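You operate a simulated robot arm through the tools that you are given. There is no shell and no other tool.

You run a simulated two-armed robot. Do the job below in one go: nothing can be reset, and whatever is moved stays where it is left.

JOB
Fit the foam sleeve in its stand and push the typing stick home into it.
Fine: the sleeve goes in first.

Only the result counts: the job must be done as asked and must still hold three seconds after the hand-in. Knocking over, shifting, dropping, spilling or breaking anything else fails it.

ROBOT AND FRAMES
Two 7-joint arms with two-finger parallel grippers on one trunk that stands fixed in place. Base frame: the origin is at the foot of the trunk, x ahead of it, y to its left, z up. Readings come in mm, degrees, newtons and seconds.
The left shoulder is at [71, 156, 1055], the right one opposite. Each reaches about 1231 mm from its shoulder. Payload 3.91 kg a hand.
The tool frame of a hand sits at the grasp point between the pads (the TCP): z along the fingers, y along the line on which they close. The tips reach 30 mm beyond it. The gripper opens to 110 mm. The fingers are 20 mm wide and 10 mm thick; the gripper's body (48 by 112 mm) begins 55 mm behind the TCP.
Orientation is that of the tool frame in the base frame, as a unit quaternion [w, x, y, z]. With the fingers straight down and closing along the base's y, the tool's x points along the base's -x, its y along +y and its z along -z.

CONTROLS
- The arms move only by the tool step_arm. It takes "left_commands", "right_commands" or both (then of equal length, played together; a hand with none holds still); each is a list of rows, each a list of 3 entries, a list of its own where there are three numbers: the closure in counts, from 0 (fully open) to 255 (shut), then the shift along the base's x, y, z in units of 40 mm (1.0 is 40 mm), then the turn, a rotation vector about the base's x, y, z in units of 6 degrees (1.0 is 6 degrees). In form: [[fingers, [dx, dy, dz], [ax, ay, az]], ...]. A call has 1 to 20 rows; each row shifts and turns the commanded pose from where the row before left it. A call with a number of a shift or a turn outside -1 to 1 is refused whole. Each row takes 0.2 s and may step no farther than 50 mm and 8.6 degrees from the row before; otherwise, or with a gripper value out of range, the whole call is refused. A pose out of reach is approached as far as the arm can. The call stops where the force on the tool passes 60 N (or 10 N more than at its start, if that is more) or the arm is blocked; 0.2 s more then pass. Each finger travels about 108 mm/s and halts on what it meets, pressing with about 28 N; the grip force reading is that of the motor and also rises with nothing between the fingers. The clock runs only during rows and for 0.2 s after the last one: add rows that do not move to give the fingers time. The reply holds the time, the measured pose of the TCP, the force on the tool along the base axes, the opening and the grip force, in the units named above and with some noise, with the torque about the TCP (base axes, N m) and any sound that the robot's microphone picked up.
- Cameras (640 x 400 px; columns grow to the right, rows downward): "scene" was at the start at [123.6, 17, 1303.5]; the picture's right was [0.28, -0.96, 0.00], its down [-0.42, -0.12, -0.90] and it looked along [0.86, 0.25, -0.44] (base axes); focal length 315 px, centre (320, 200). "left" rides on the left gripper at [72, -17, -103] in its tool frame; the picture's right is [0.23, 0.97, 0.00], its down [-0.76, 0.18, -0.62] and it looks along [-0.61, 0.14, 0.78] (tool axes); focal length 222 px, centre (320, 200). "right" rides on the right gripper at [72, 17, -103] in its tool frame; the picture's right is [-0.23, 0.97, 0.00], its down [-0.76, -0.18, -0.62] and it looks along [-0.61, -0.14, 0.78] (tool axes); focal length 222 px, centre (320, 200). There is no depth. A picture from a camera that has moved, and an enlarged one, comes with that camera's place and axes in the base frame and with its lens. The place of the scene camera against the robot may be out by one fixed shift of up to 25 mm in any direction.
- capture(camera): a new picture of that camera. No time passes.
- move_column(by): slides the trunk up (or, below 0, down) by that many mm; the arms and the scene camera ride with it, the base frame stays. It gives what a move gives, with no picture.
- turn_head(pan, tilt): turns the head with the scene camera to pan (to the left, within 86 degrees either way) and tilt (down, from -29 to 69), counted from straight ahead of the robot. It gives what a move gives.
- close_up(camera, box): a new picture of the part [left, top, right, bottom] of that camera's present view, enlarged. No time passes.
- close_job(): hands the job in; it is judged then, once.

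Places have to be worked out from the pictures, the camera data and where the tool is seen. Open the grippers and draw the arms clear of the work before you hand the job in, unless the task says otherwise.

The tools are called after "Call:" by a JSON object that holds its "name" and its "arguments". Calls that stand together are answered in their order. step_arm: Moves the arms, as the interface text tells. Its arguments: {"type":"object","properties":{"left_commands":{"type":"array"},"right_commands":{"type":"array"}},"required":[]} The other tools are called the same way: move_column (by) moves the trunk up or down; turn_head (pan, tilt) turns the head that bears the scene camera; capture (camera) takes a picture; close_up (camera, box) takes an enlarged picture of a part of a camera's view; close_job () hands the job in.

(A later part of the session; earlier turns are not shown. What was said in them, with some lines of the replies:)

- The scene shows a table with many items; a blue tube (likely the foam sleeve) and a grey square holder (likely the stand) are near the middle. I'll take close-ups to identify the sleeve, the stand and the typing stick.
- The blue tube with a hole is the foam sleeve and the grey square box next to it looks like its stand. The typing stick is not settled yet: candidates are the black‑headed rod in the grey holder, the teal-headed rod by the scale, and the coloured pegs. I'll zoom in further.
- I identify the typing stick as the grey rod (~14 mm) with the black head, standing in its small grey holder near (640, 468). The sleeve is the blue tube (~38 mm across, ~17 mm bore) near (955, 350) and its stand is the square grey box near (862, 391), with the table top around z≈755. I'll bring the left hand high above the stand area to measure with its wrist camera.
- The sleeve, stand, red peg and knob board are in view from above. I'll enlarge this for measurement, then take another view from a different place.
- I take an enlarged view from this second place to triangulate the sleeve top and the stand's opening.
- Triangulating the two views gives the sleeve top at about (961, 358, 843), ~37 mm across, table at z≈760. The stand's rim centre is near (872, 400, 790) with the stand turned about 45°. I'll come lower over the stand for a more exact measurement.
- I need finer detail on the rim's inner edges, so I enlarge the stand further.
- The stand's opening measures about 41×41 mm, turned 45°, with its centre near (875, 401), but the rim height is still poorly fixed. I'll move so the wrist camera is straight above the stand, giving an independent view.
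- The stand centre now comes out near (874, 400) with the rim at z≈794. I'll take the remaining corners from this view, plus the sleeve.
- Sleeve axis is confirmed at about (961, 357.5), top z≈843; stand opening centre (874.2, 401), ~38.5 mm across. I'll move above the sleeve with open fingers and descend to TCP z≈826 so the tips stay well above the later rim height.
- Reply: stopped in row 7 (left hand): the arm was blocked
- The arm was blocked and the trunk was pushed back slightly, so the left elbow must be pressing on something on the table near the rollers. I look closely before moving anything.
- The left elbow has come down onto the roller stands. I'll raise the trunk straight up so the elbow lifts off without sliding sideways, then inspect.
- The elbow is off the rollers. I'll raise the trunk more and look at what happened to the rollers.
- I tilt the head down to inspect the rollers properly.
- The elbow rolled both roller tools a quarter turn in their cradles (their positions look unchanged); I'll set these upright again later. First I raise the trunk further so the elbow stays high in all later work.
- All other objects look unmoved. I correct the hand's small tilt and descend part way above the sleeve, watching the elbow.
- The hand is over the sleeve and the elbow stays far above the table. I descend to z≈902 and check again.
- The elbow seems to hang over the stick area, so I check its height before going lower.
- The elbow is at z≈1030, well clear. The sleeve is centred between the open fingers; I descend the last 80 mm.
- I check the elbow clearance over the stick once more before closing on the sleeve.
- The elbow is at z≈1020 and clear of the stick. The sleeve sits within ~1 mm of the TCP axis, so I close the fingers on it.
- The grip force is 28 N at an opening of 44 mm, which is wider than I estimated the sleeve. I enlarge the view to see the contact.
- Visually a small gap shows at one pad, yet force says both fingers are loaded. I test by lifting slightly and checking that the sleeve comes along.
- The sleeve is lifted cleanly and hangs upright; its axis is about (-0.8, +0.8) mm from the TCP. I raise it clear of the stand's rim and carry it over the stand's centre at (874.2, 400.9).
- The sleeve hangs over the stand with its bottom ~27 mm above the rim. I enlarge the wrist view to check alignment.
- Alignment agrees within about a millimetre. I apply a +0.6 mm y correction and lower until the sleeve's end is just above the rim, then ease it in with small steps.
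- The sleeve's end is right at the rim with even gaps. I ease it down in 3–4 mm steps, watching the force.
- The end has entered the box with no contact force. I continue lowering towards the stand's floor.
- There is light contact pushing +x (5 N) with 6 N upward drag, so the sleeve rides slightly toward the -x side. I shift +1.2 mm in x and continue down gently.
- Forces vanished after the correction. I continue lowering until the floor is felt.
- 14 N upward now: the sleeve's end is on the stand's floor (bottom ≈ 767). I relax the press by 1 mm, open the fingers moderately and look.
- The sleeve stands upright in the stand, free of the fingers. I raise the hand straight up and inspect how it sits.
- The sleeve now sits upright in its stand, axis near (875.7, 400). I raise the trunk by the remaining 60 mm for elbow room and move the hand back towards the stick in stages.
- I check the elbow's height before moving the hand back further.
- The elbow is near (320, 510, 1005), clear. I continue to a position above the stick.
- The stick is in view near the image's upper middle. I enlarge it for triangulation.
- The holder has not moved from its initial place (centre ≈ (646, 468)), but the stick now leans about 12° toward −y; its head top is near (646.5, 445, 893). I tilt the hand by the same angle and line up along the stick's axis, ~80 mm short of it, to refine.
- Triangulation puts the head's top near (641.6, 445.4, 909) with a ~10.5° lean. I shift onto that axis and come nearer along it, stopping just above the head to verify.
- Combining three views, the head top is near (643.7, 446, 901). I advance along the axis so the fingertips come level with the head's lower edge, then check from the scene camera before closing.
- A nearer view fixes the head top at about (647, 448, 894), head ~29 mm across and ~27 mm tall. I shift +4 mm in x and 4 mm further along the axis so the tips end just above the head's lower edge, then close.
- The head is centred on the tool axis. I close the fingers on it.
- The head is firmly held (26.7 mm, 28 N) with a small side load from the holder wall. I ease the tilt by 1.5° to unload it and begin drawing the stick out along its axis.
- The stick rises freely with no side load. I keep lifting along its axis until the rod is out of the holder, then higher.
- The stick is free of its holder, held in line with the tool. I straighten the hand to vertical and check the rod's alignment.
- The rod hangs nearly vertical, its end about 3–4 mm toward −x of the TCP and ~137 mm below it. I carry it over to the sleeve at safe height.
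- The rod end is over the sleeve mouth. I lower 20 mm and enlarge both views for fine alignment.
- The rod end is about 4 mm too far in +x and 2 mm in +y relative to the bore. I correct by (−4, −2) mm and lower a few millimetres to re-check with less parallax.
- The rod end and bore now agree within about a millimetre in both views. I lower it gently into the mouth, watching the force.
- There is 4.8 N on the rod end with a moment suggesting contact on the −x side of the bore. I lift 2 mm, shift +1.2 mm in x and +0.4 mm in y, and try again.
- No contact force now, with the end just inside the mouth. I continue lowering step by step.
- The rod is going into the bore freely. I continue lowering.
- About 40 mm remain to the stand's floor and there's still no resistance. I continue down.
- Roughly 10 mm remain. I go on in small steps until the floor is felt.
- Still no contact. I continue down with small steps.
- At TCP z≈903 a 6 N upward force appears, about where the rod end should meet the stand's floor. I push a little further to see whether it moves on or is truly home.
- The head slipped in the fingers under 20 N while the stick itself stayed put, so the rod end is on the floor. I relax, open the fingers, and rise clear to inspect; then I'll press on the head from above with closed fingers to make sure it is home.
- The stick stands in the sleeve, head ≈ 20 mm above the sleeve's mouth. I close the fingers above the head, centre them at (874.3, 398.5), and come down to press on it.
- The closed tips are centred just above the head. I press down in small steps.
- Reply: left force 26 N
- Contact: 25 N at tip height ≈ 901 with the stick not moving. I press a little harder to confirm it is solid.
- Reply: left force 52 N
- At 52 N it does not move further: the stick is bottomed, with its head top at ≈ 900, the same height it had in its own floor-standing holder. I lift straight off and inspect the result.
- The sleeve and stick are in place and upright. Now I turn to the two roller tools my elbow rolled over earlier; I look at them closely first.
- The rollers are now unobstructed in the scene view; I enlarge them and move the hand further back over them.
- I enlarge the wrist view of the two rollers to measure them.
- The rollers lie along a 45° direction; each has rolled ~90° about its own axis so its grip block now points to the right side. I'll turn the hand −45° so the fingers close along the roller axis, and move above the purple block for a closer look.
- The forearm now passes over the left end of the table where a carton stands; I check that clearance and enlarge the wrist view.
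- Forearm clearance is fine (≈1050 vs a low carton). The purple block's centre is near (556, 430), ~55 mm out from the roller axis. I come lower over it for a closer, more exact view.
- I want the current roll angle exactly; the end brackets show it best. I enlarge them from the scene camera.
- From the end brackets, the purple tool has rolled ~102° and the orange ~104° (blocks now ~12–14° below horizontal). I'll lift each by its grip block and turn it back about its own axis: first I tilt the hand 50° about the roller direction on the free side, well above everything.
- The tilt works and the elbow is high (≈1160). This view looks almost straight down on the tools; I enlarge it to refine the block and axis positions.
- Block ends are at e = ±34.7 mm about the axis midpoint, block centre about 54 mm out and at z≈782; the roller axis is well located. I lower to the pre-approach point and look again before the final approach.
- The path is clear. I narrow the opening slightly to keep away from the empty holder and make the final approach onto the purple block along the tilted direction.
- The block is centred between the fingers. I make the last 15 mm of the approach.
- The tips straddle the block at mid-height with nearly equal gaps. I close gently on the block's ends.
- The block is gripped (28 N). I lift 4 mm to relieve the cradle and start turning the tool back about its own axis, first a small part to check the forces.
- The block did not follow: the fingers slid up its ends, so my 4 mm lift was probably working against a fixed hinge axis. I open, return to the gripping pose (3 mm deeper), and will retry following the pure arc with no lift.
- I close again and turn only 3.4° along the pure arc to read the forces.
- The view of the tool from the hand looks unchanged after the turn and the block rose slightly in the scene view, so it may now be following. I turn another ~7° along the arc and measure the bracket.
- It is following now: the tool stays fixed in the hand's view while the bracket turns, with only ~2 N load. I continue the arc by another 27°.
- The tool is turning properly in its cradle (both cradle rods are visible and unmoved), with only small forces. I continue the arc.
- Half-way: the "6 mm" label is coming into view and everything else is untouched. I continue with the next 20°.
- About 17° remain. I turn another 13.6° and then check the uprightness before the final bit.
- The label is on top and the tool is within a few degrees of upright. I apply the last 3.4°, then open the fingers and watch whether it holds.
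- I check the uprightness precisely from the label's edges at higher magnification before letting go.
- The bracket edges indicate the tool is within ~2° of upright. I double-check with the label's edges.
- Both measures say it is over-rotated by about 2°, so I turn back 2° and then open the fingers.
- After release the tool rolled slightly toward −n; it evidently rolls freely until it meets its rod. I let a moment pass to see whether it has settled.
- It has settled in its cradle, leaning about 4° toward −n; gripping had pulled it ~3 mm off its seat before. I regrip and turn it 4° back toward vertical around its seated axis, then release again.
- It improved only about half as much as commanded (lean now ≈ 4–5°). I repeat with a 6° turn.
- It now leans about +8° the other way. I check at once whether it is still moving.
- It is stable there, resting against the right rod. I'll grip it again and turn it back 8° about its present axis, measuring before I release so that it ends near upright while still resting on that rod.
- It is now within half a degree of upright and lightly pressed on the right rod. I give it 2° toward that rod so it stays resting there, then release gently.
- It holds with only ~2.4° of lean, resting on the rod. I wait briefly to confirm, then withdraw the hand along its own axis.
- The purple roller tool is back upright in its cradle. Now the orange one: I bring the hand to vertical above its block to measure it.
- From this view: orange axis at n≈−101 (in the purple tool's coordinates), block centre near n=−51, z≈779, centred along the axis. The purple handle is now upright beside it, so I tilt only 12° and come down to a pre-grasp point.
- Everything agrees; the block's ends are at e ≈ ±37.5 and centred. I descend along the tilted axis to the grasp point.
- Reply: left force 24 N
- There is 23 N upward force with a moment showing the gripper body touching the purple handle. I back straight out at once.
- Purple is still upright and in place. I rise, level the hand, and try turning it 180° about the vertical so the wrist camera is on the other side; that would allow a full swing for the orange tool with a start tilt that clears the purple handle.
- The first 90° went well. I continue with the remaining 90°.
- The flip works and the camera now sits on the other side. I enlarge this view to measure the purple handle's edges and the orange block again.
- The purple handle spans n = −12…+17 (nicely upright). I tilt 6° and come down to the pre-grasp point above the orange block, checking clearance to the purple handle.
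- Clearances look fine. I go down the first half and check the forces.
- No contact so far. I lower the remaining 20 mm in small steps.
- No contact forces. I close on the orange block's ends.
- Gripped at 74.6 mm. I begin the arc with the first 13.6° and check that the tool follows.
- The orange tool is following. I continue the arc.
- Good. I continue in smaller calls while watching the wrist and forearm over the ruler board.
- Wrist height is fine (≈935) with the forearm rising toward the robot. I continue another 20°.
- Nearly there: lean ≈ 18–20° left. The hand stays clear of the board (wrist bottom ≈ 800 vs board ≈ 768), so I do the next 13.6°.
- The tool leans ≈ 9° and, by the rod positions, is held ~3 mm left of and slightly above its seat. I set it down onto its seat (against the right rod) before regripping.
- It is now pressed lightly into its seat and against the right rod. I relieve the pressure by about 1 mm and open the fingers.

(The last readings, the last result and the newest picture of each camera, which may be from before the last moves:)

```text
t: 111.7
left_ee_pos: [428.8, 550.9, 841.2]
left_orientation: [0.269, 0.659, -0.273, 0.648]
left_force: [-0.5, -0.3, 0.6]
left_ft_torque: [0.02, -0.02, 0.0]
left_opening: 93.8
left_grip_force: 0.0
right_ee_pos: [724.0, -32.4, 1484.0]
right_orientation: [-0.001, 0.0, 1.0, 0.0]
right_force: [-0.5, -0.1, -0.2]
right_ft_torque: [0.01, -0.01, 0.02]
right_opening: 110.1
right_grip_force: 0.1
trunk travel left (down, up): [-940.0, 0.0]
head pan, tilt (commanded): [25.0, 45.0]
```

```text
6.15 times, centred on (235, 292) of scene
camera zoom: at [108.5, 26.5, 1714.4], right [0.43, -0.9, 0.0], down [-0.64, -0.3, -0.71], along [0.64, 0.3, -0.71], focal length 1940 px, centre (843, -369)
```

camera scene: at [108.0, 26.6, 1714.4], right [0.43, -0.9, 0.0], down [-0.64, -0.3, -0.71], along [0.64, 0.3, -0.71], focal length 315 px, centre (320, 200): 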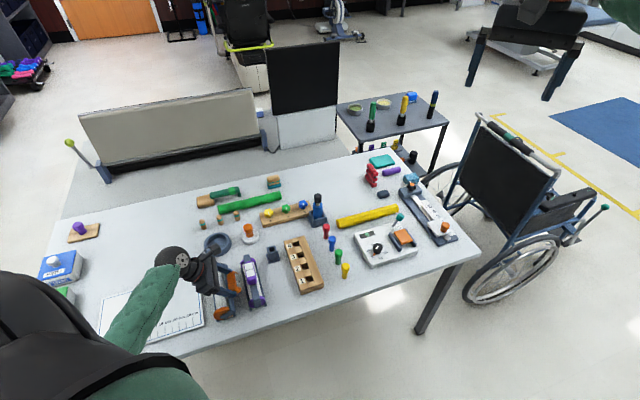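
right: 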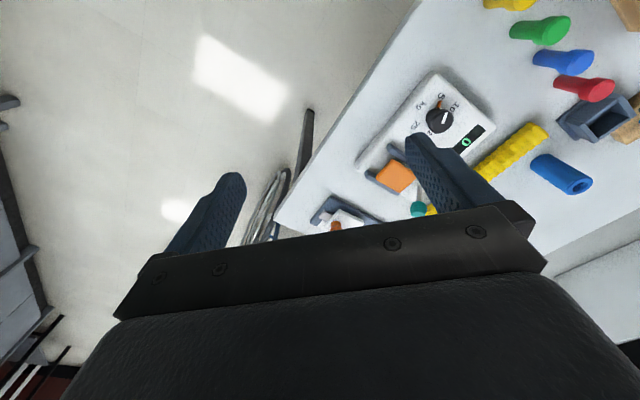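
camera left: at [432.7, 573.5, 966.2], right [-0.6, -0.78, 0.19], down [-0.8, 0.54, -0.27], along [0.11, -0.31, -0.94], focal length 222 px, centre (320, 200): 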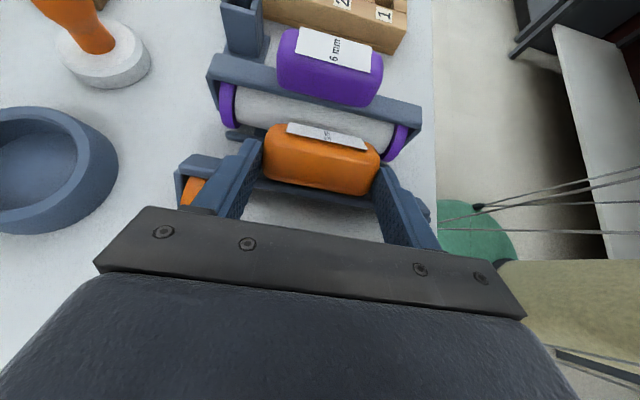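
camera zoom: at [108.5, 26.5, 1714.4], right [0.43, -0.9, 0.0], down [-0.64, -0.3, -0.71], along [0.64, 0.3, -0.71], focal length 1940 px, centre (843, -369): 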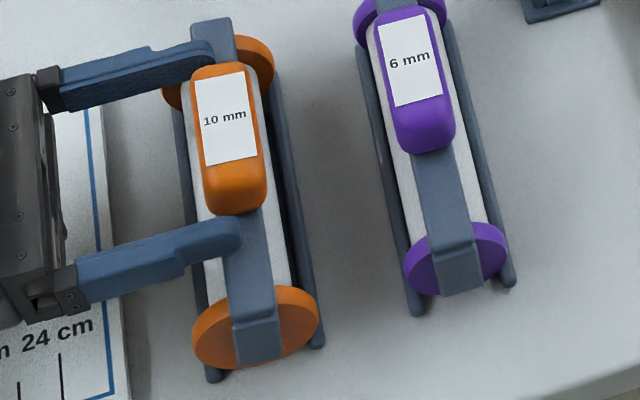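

It holds at about 9° of lean. With the fingers open I swing the hand around the block from the side to a 40° tilt so I can regrip and finish the turn.

Call:
{"name": "step_arm", "arguments": {"left_commands": [[38, [0.0044, -0.0044, 0.082], [0.828, 0.828, 0]], [38, [0.0117, -0.0117, 0.082], [0.828, 0.828, 0]], [38, [0.0184, -0.0184, 0.078], [0.828, 0.828, 0]], [38, [0.0249, -0.0249, 0.0745], [0.828, 0.828, 0]], [38, [0.0313, -0.0313, 0.0695], [0.828, 0.828, 0]], [38, [0.0375, -0.0375, 0.0645], [0.828, 0.828, 0]], [38, [0.0422, -0.0422, 0.057], [0.828, 0.828, 0]], [38, [0, 0, 0], [0, 0, 0]]]}}

Call:
{"name": "close_up", "arguments": {"camera": "scene", "box": [205, 255, 265, 325]}}

Call:
{"name": "capture", "arguments": {"camera": "left"}}

```text
t: 113.5
left_ee_pos: [435.1, 546.0, 861.6]
left_orientation: [0.13, 0.869, -0.359, 0.314]
left_force: [0.5, 0.2, -0.2]
left_ft_torque: [0.01, 0.0, -0.01]
left_opening: 93.6
left_grip_force: 0.0
right_ee_pos: [723.4, -33.5, 1483.7]
right_orientation: [0.0, 0.001, 1.0, 0.0]
right_force: [0.1, -0.6, -0.5]
right_ft_torque: [-0.02, 0.01, 0.03]
right_opening: 110.0
right_grip_force: 0.0
trunk travel left (down, up): [-940.0, 0.0]
head pan, tilt (commanded): [25.0, 45.0]
```

```text
5.71 times, centred on (235, 290) of scene
camera zoom: at [108.4, 26.5, 1714.4], right [0.43, -0.9, 0.0], down [-0.64, -0.3, -0.71], along [0.64, 0.3, -0.71], focal length 1801 px, centre (806, -314)
```

zoom: 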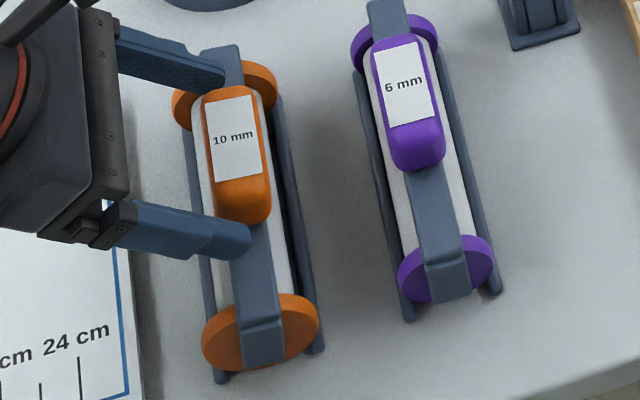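

```text
taken
camera left: at [440.8, 565.1, 988.2], right [-0.56, -0.81, 0.15], down [-0.82, 0.57, -0.01], along [-0.08, -0.12, -0.99], focal length 222 px, centre (320, 200)
```

left: 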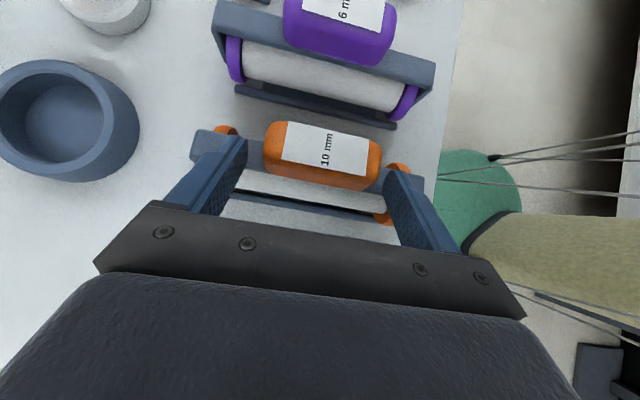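

The block sits between the fingers. I close and turn it a further 6.5° toward upright, then measure before releasing.

Call:
{"name": "step_arm", "arguments": {"left_commands": [[60, [0, 0, 0], [0, 0, 0]], [80, [0, 0, 0], [0, 0, 0]], [255, [0, 0, 0], [0, 0, 0]], [255, [0, 0, 0], [0, 0, 0]], [255, [-0.0725, 0.0725, -0.021], [-0.383, -0.383, 0]], [255, [-0.0707, 0.0707, -0.03], [-0.383, -0.383, 0]], [255, [0, 0, 0], [0, 0, 0]]]}}

Call:
{"name": "close_up", "arguments": {"camera": "scene", "box": [212, 260, 252, 295]}}

Call:
{"name": "close_up", "arguments": {"camera": "scene", "box": [215, 293, 255, 325]}}

```text
t: 115.1
left_ee_pos: [429.8, 551.7, 860.5]
left_orientation: [0.151, 0.849, -0.351, 0.364]
left_force: [-0.8, -0.6, -0.3]
left_ft_torque: [0.07, 0.04, 0.01]
left_opening: 74.7
left_grip_force: 27.9
right_ee_pos: [724.5, -33.3, 1483.4]
right_orientation: [0.0, 0.0, 1.0, -0.001]
right_force: [-0.5, 0.0, -0.3]
right_ft_torque: [0.01, -0.02, -0.02]
right_opening: 109.7
right_grip_force: 0.1
trunk travel left (down, up): [-940.0, 0.0]
head pan, tilt (commanded): [25.0, 45.0]
```

```text
11.43 times, centred on (232, 278) of scene
camera zoom: at [108.9, 26.7, 1714.3], right [0.43, -0.9, 0.0], down [-0.64, -0.3, -0.71], along [0.64, 0.3, -0.71], focal length 3602 px, centre (1326, -686)
```

zoom: 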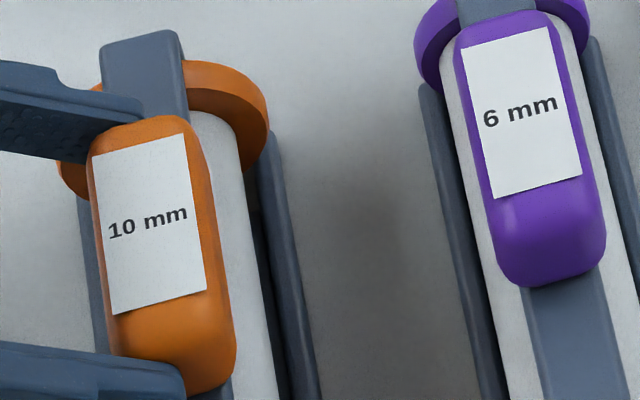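

```text
12.50 times, centred on (235, 309) of scene
camera zoom: at [108.9, 26.7, 1714.3], right [0.43, -0.9, 0.0], down [-0.64, -0.3, -0.71], along [0.64, 0.3, -0.71], focal length 3940 px, centre (1382, -1162)
```

zoom: 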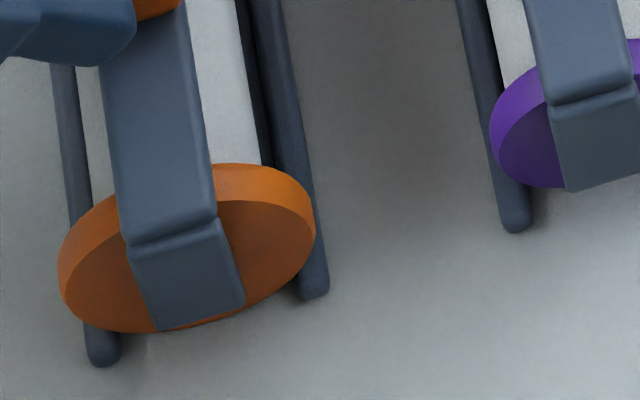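

Lean is now only about +2.5° with the axis still at the right-hand seat, like the purple one. I release gently.

Call:
{"name": "step_arm", "arguments": {"left_commands": [[78, [0, 0, 0], [0, 0, 0]], [70, [0, 0, 0], [0, 0, 0]], [60, [0, 0, 0], [0, 0, 0]], [40, [0, 0, 0], [0, 0, 0]], [38, [0, 0, 0], [0, 0, 0]]]}}

Call:
{"name": "close_up", "arguments": {"camera": "scene", "box": [212, 260, 252, 295]}}

Call:
{"name": "close_up", "arguments": {"camera": "scene", "box": [215, 293, 255, 325]}}

```text
t: 116.3
left_ee_pos: [431.0, 551.0, 860.3]
left_orientation: [0.151, 0.85, -0.351, 0.363]
left_force: [-0.6, 0.2, 0.5]
left_ft_torque: [0.03, 0.0, -0.03]
left_opening: 93.6
left_grip_force: 0.1
right_ee_pos: [724.8, -32.3, 1483.1]
right_orientation: [0.0, 0.0, 1.0, 0.0]
right_force: [-0.2, -0.2, -0.5]
right_ft_torque: [0.0, 0.01, 0.02]
right_opening: 110.1
right_grip_force: 0.1
trunk travel left (down, up): [-940.0, 0.0]
head pan, tilt (commanded): [25.0, 45.0]
```

```text
11.43 times, centred on (232, 278) of scene
camera zoom: at [108.6, 26.6, 1714.4], right [0.43, -0.9, 0.0], down [-0.64, -0.3, -0.71], along [0.64, 0.3, -0.71], focal length 3602 px, centre (1326, -686)
```

zoom: 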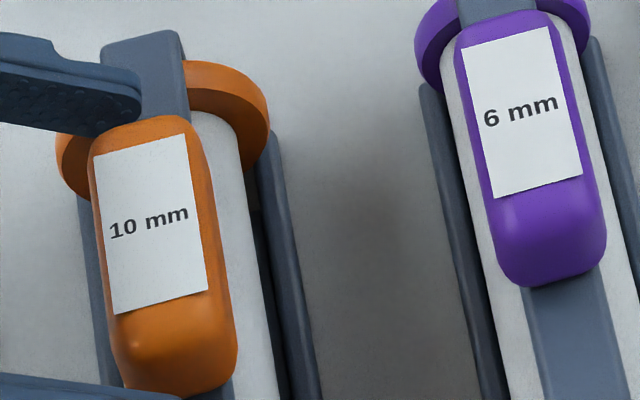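

```text
12.50 times, centred on (235, 309) of scene
camera zoom: at [108.6, 26.6, 1714.4], right [0.43, -0.9, 0.0], down [-0.64, -0.3, -0.71], along [0.64, 0.3, -0.71], focal length 3940 px, centre (1382, -1162)
```

zoom: 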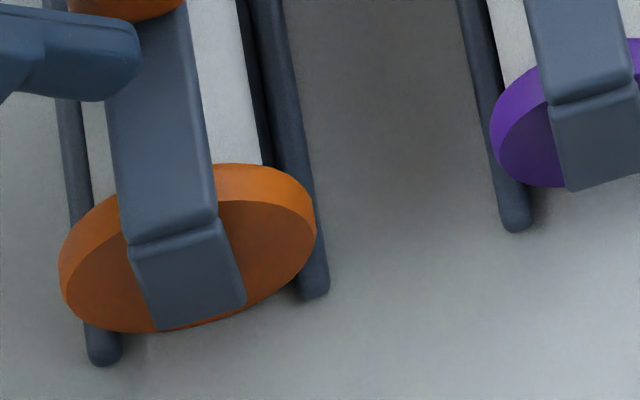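

Both roller tools now stand upright in their cradles. I withdraw the hand along its axis and then up and away.

Call:
{"name": "step_arm", "arguments": {"left_commands": [[38, [0, 0, 0], [0, 0, 0]], [38, [-0.15, 0.15, 0.2], [0, 0, 0]], [38, [-0.25, 0.25, 0.34], [0, 0, 0]], [38, [-0.3, 0.3, 0.4], [0, 0, 0]], [38, [-0.3, 0.3, 0.4], [0, 0, 0]], [38, [0, 0, 0.8], [0, 0, 0]], [38, [0, 0, 0.9], [0, 0, 0]], [38, [0, 0, 0.9], [0, 0, 0]], [38, [0, 0, 0], [0, 0, 0]]]}}

Call:
{"name": "capture", "arguments": {"camera": "scene"}}

Call:
{"name": "close_up", "arguments": {"camera": "scene", "box": [200, 245, 290, 325]}}

```text
t: 118.3
left_ee_pos: [390.9, 590.2, 1018.8]
left_orientation: [0.151, 0.849, -0.352, 0.363]
left_force: [-0.2, -0.2, 0.1]
left_ft_torque: [0.01, -0.01, 0.0]
left_opening: 93.9
left_grip_force: 0.1
right_ee_pos: [724.5, -33.0, 1484.0]
right_orientation: [0.0, 0.0, 1.0, 0.0]
right_force: [-0.3, -0.8, 0.4]
right_ft_torque: [-0.02, 0.04, 0.01]
right_opening: 110.1
right_grip_force: 0.0
trunk travel left (down, up): [-940.0, 0.0]
head pan, tilt (commanded): [25.0, 45.0]
```

```text
taken
camera scene: at [108.7, 26.6, 1714.4], right [0.43, -0.9, 0.0], down [-0.64, -0.3, -0.71], along [0.64, 0.3, -0.71], focal length 315 px, centre (320, 200)
```

scene: 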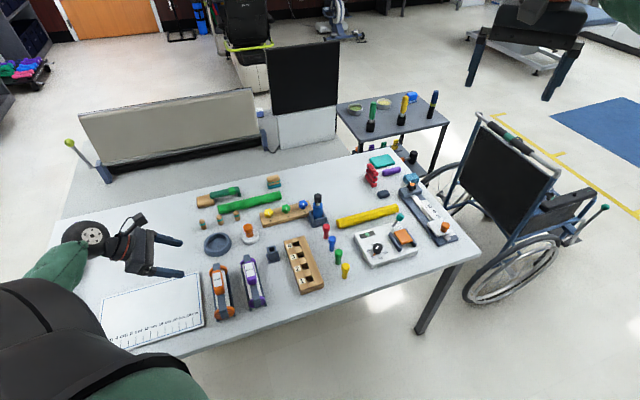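

```text
5.00 times, centred on (245, 285) of scene
camera zoom: at [108.7, 26.6, 1714.4], right [0.43, -0.9, 0.0], down [-0.64, -0.3, -0.71], along [0.64, 0.3, -0.71], focal length 1576 px, centre (695, -225)
```

zoom: 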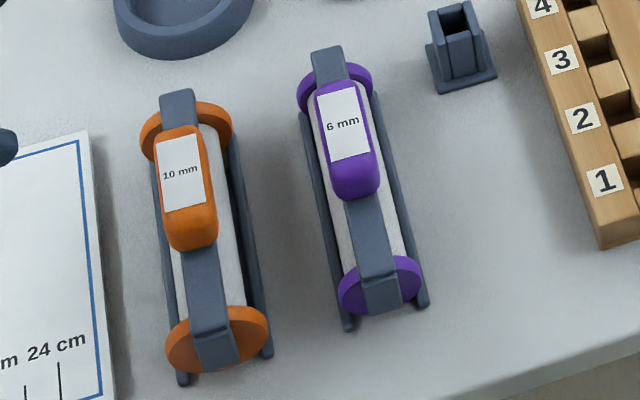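

All three targets look right. I check the remaining objects (pegs, bowl, stamp, board, holder, number block) for any displacement.

Call:
{"name": "close_up", "arguments": {"camera": "scene", "box": [180, 160, 340, 280]}}

Call:
{"name": "close_up", "arguments": {"camera": "scene", "box": [300, 140, 480, 280]}}

Call:
{"name": "close_up", "arguments": {"camera": "scene", "box": [20, 190, 220, 350]}}

```text
3.33 times, centred on (260, 220) of scene
camera zoom: at [108.7, 26.6, 1714.4], right [0.43, -0.9, 0.0], down [-0.64, -0.3, -0.71], along [0.64, 0.3, -0.71], focal length 1051 px, centre (520, 133)
```

zoom: 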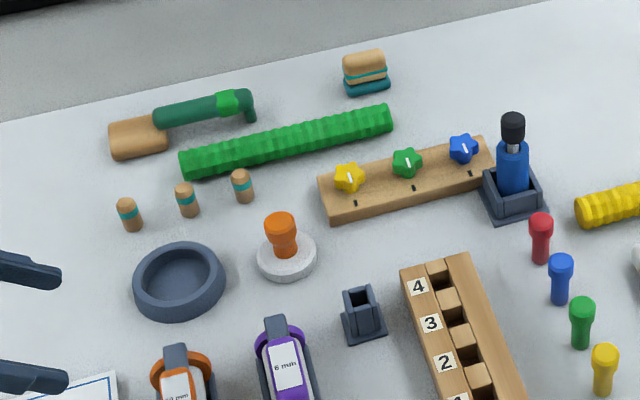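

```text
2.86 times, centred on (390, 210) of scene
camera zoom: at [108.7, 26.6, 1714.4], right [0.43, -0.9, 0.0], down [-0.64, -0.3, -0.71], along [0.64, 0.3, -0.71], focal length 901 px, centre (120, 171)
```

zoom: 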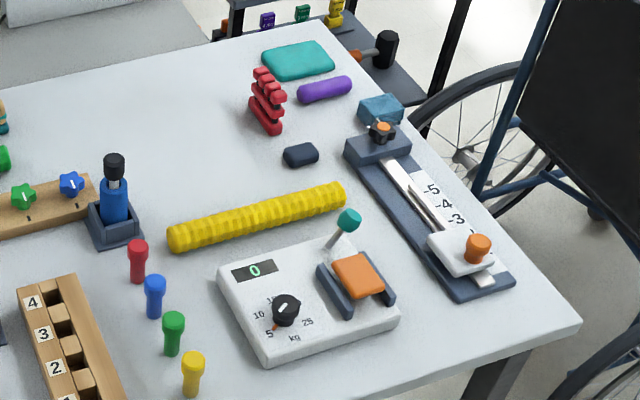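

```text
2.50 times, centred on (120, 270) of scene
camera zoom: at [108.7, 26.6, 1714.4], right [0.43, -0.9, 0.0], down [-0.64, -0.3, -0.71], along [0.64, 0.3, -0.71], focal length 788 px, centre (820, 25)
```

zoom: 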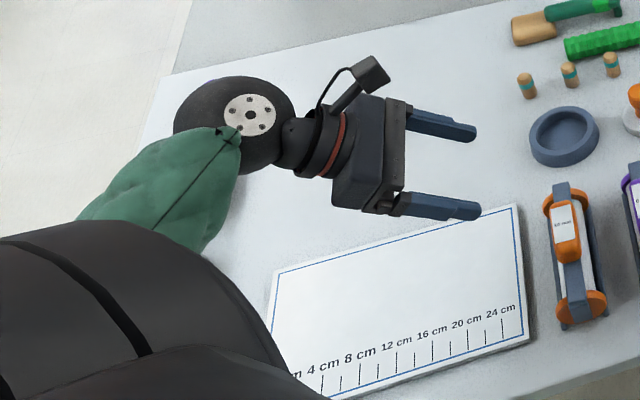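

Nothing else has moved. I raise the left hand well clear, straighten it, and open it fully.

Call:
{"name": "step_arm", "arguments": {"left_commands": [[20, [0, 0, 0.9], [0, 0, 0]], [0, [0, 0, 0.9], [0, 0, 0]], [0, [0, 0, 0.9], [0, 0, 0]], [0, [0, 0.3, 0.5], [0.783, 0.783, 0]], [0, [0, 0.3, 0.5], [0.783, 0.783, 0]], [0, [0, 0.3, 0], [0.783, 0.783, 0]], [0, [0, 0.3, 0], [0.783, 0.783, 0]], [0, [0, 0.3, 0], [0.783, 0.783, 0]], [0, [0, 0.3, 0], [0.783, 0.783, 0]], [0, [0, 0.3, 0], [0.783, 0.783, 0]], [0, [0, 0, 0], [0, 0, 0]]]}}

Call:
{"name": "turn_head", "arguments": {"pan": 22, "tilt": 42}}

Call:
{"name": "capture", "arguments": {"camera": "scene"}}

```text
t: 120.7
left_ee_pos: [391.3, 673.3, 1166.0]
left_orientation: [-0.001, 0.924, -0.383, -0.002]
left_force: [-0.3, 0.4, -0.4]
left_ft_torque: [0.01, -0.01, -0.02]
left_opening: 110.0
left_grip_force: 0.1
right_ee_pos: [723.5, -31.7, 1484.1]
right_orientation: [0.0, 0.0, 1.0, 0.0]
right_force: [0.5, 0.1, 0.8]
right_ft_torque: [-0.01, -0.03, -0.02]
right_opening: 110.3
right_grip_force: 0.1
trunk travel left (down, up): [-940.0, 0.0]
head pan, tilt (commanded): [25.0, 45.0]
```

```text
t: 121.3
left_ee_pos: [390.5, 674.4, 1167.1]
left_orientation: [0.0, 0.923, -0.384, -0.002]
left_force: [-0.9, -0.8, 0.0]
left_ft_torque: [0.0, 0.01, 0.01]
left_opening: 109.9
left_grip_force: 0.1
right_ee_pos: [723.1, -33.4, 1484.2]
right_orientation: [0.0, 0.0, 1.0, -0.001]
right_force: [0.0, -0.1, 0.5]
right_ft_torque: [0.02, -0.05, -0.02]
right_opening: 110.0
right_grip_force: 0.0
trunk travel left (down, up): [-940.0, 0.0]
head pan, tilt (commanded): [22.0, 42.0]
```

```text
taken
camera scene: at [112.1, 23.6, 1718.7], right [0.38, -0.93, 0.0], down [-0.62, -0.25, -0.74], along [0.69, 0.28, -0.67], focal length 315 px, centre (320, 200)
```

scene: 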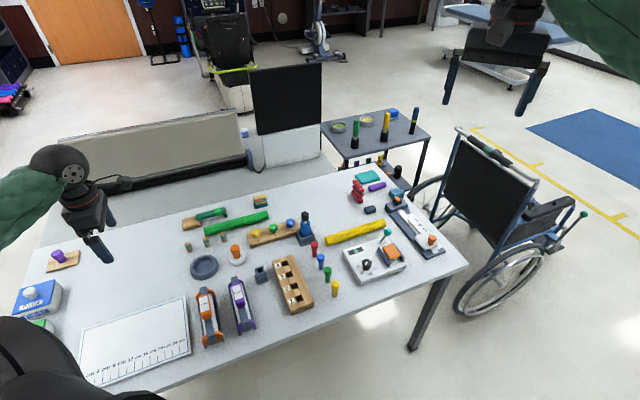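

The table is clear of the arms. A last close look at the sleeve with the stick and at the roller tools.

Call:
{"name": "close_up", "arguments": {"camera": "scene", "box": [275, 195, 345, 255]}}

Call:
{"name": "close_up", "arguments": {"camera": "scene", "box": [185, 265, 265, 355]}}

Call:
{"name": "close_up", "arguments": {"camera": "scene", "box": [0, 230, 120, 340]}}

```text
6.67 times, centred on (310, 225) of scene
camera zoom: at [112.1, 23.6, 1718.7], right [0.38, -0.93, 0.0], down [-0.62, -0.25, -0.74], along [0.69, 0.28, -0.67], focal length 2101 px, centre (387, 33)
```

zoom: 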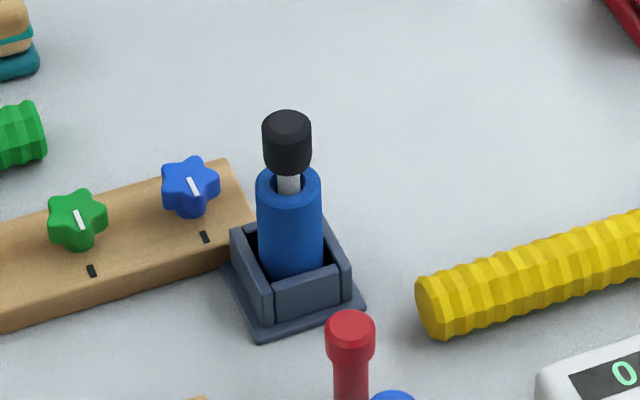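

```text
4.44 times, centred on (225, 310) of scene
camera zoom: at [112.1, 23.6, 1718.7], right [0.38, -0.93, 0.0], down [-0.62, -0.25, -0.74], along [0.69, 0.28, -0.67], focal length 1401 px, centre (742, -289)
```

zoom: 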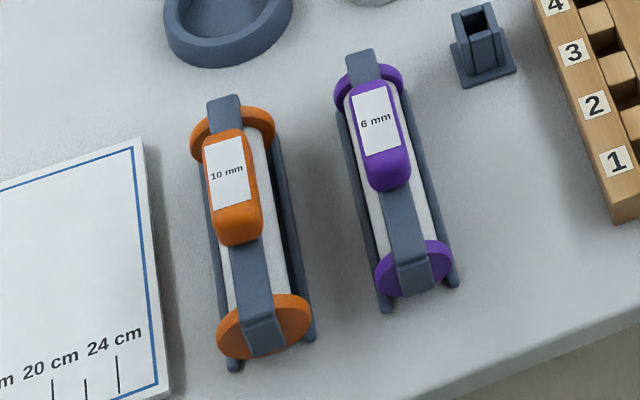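

```text
3.64 times, centred on (60, 285) of scene
camera zoom: at [112.1, 23.6, 1718.7], right [0.38, -0.93, 0.0], down [-0.62, -0.25, -0.74], along [0.69, 0.28, -0.67], focal length 1146 px, centre (1266, -109)
```

zoom: 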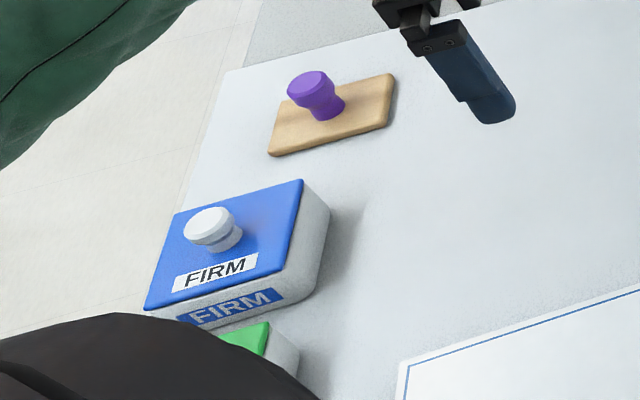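

I'm handing the job in. The foam sleeve sits upright on the floor of its stand. The typing stick is pushed home inside it and did not move further under 52 N. The hands are open and clear of the table.

While reaching for the sleeve, my left elbow rolled the two roller tools a quarter turn in their cradles and tilted the typing stick in its holder. Later I also pressed briefly on the purple tool's handle while working on the orange one. I have set both tools upright again. They rest in their cradles within about 2–3° of vertical, as measured from the pictures.

Nothing else on the table appears to have moved.

Call:
{"name": "close_job", "arguments": {}}

```text
The job is handed in.
```

The sleeve is in its stand and the typing stick is pushed home in it. However, I knocked two other objects on the table along the way, which may fail the job under your rule.

- **Sleeve:** it stands upright on the floor of its stand.
- **Stick:** it goes right through the sleeve and has bottomed out. Pressing on the head with 52 N moved it no further; the head stays about 20 mm above the sleeve's top.
- **Knocked objects:** on my first reach, my left elbow came down on the "10 mm" and "6 mm" roller tools and rolled both about a quarter turn in their cradles. It also tilted the stick in its holder before I picked it up.
- **What I put right:** I turned both roller tools upright again, and they stayed there after I let go. They lean about 2–3° from vertical as measured from the pictures, so they are close to their starting pose but not exact. While working on the orange one I also pressed on the purple one's handle with about 23 N, but it stayed upright.

I saw no sign in the pictures that anything else had moved, though some objects at the left end of the table were not visible in the first pictures. I left the trunk fully raised, with both grippers open and clear of the table.
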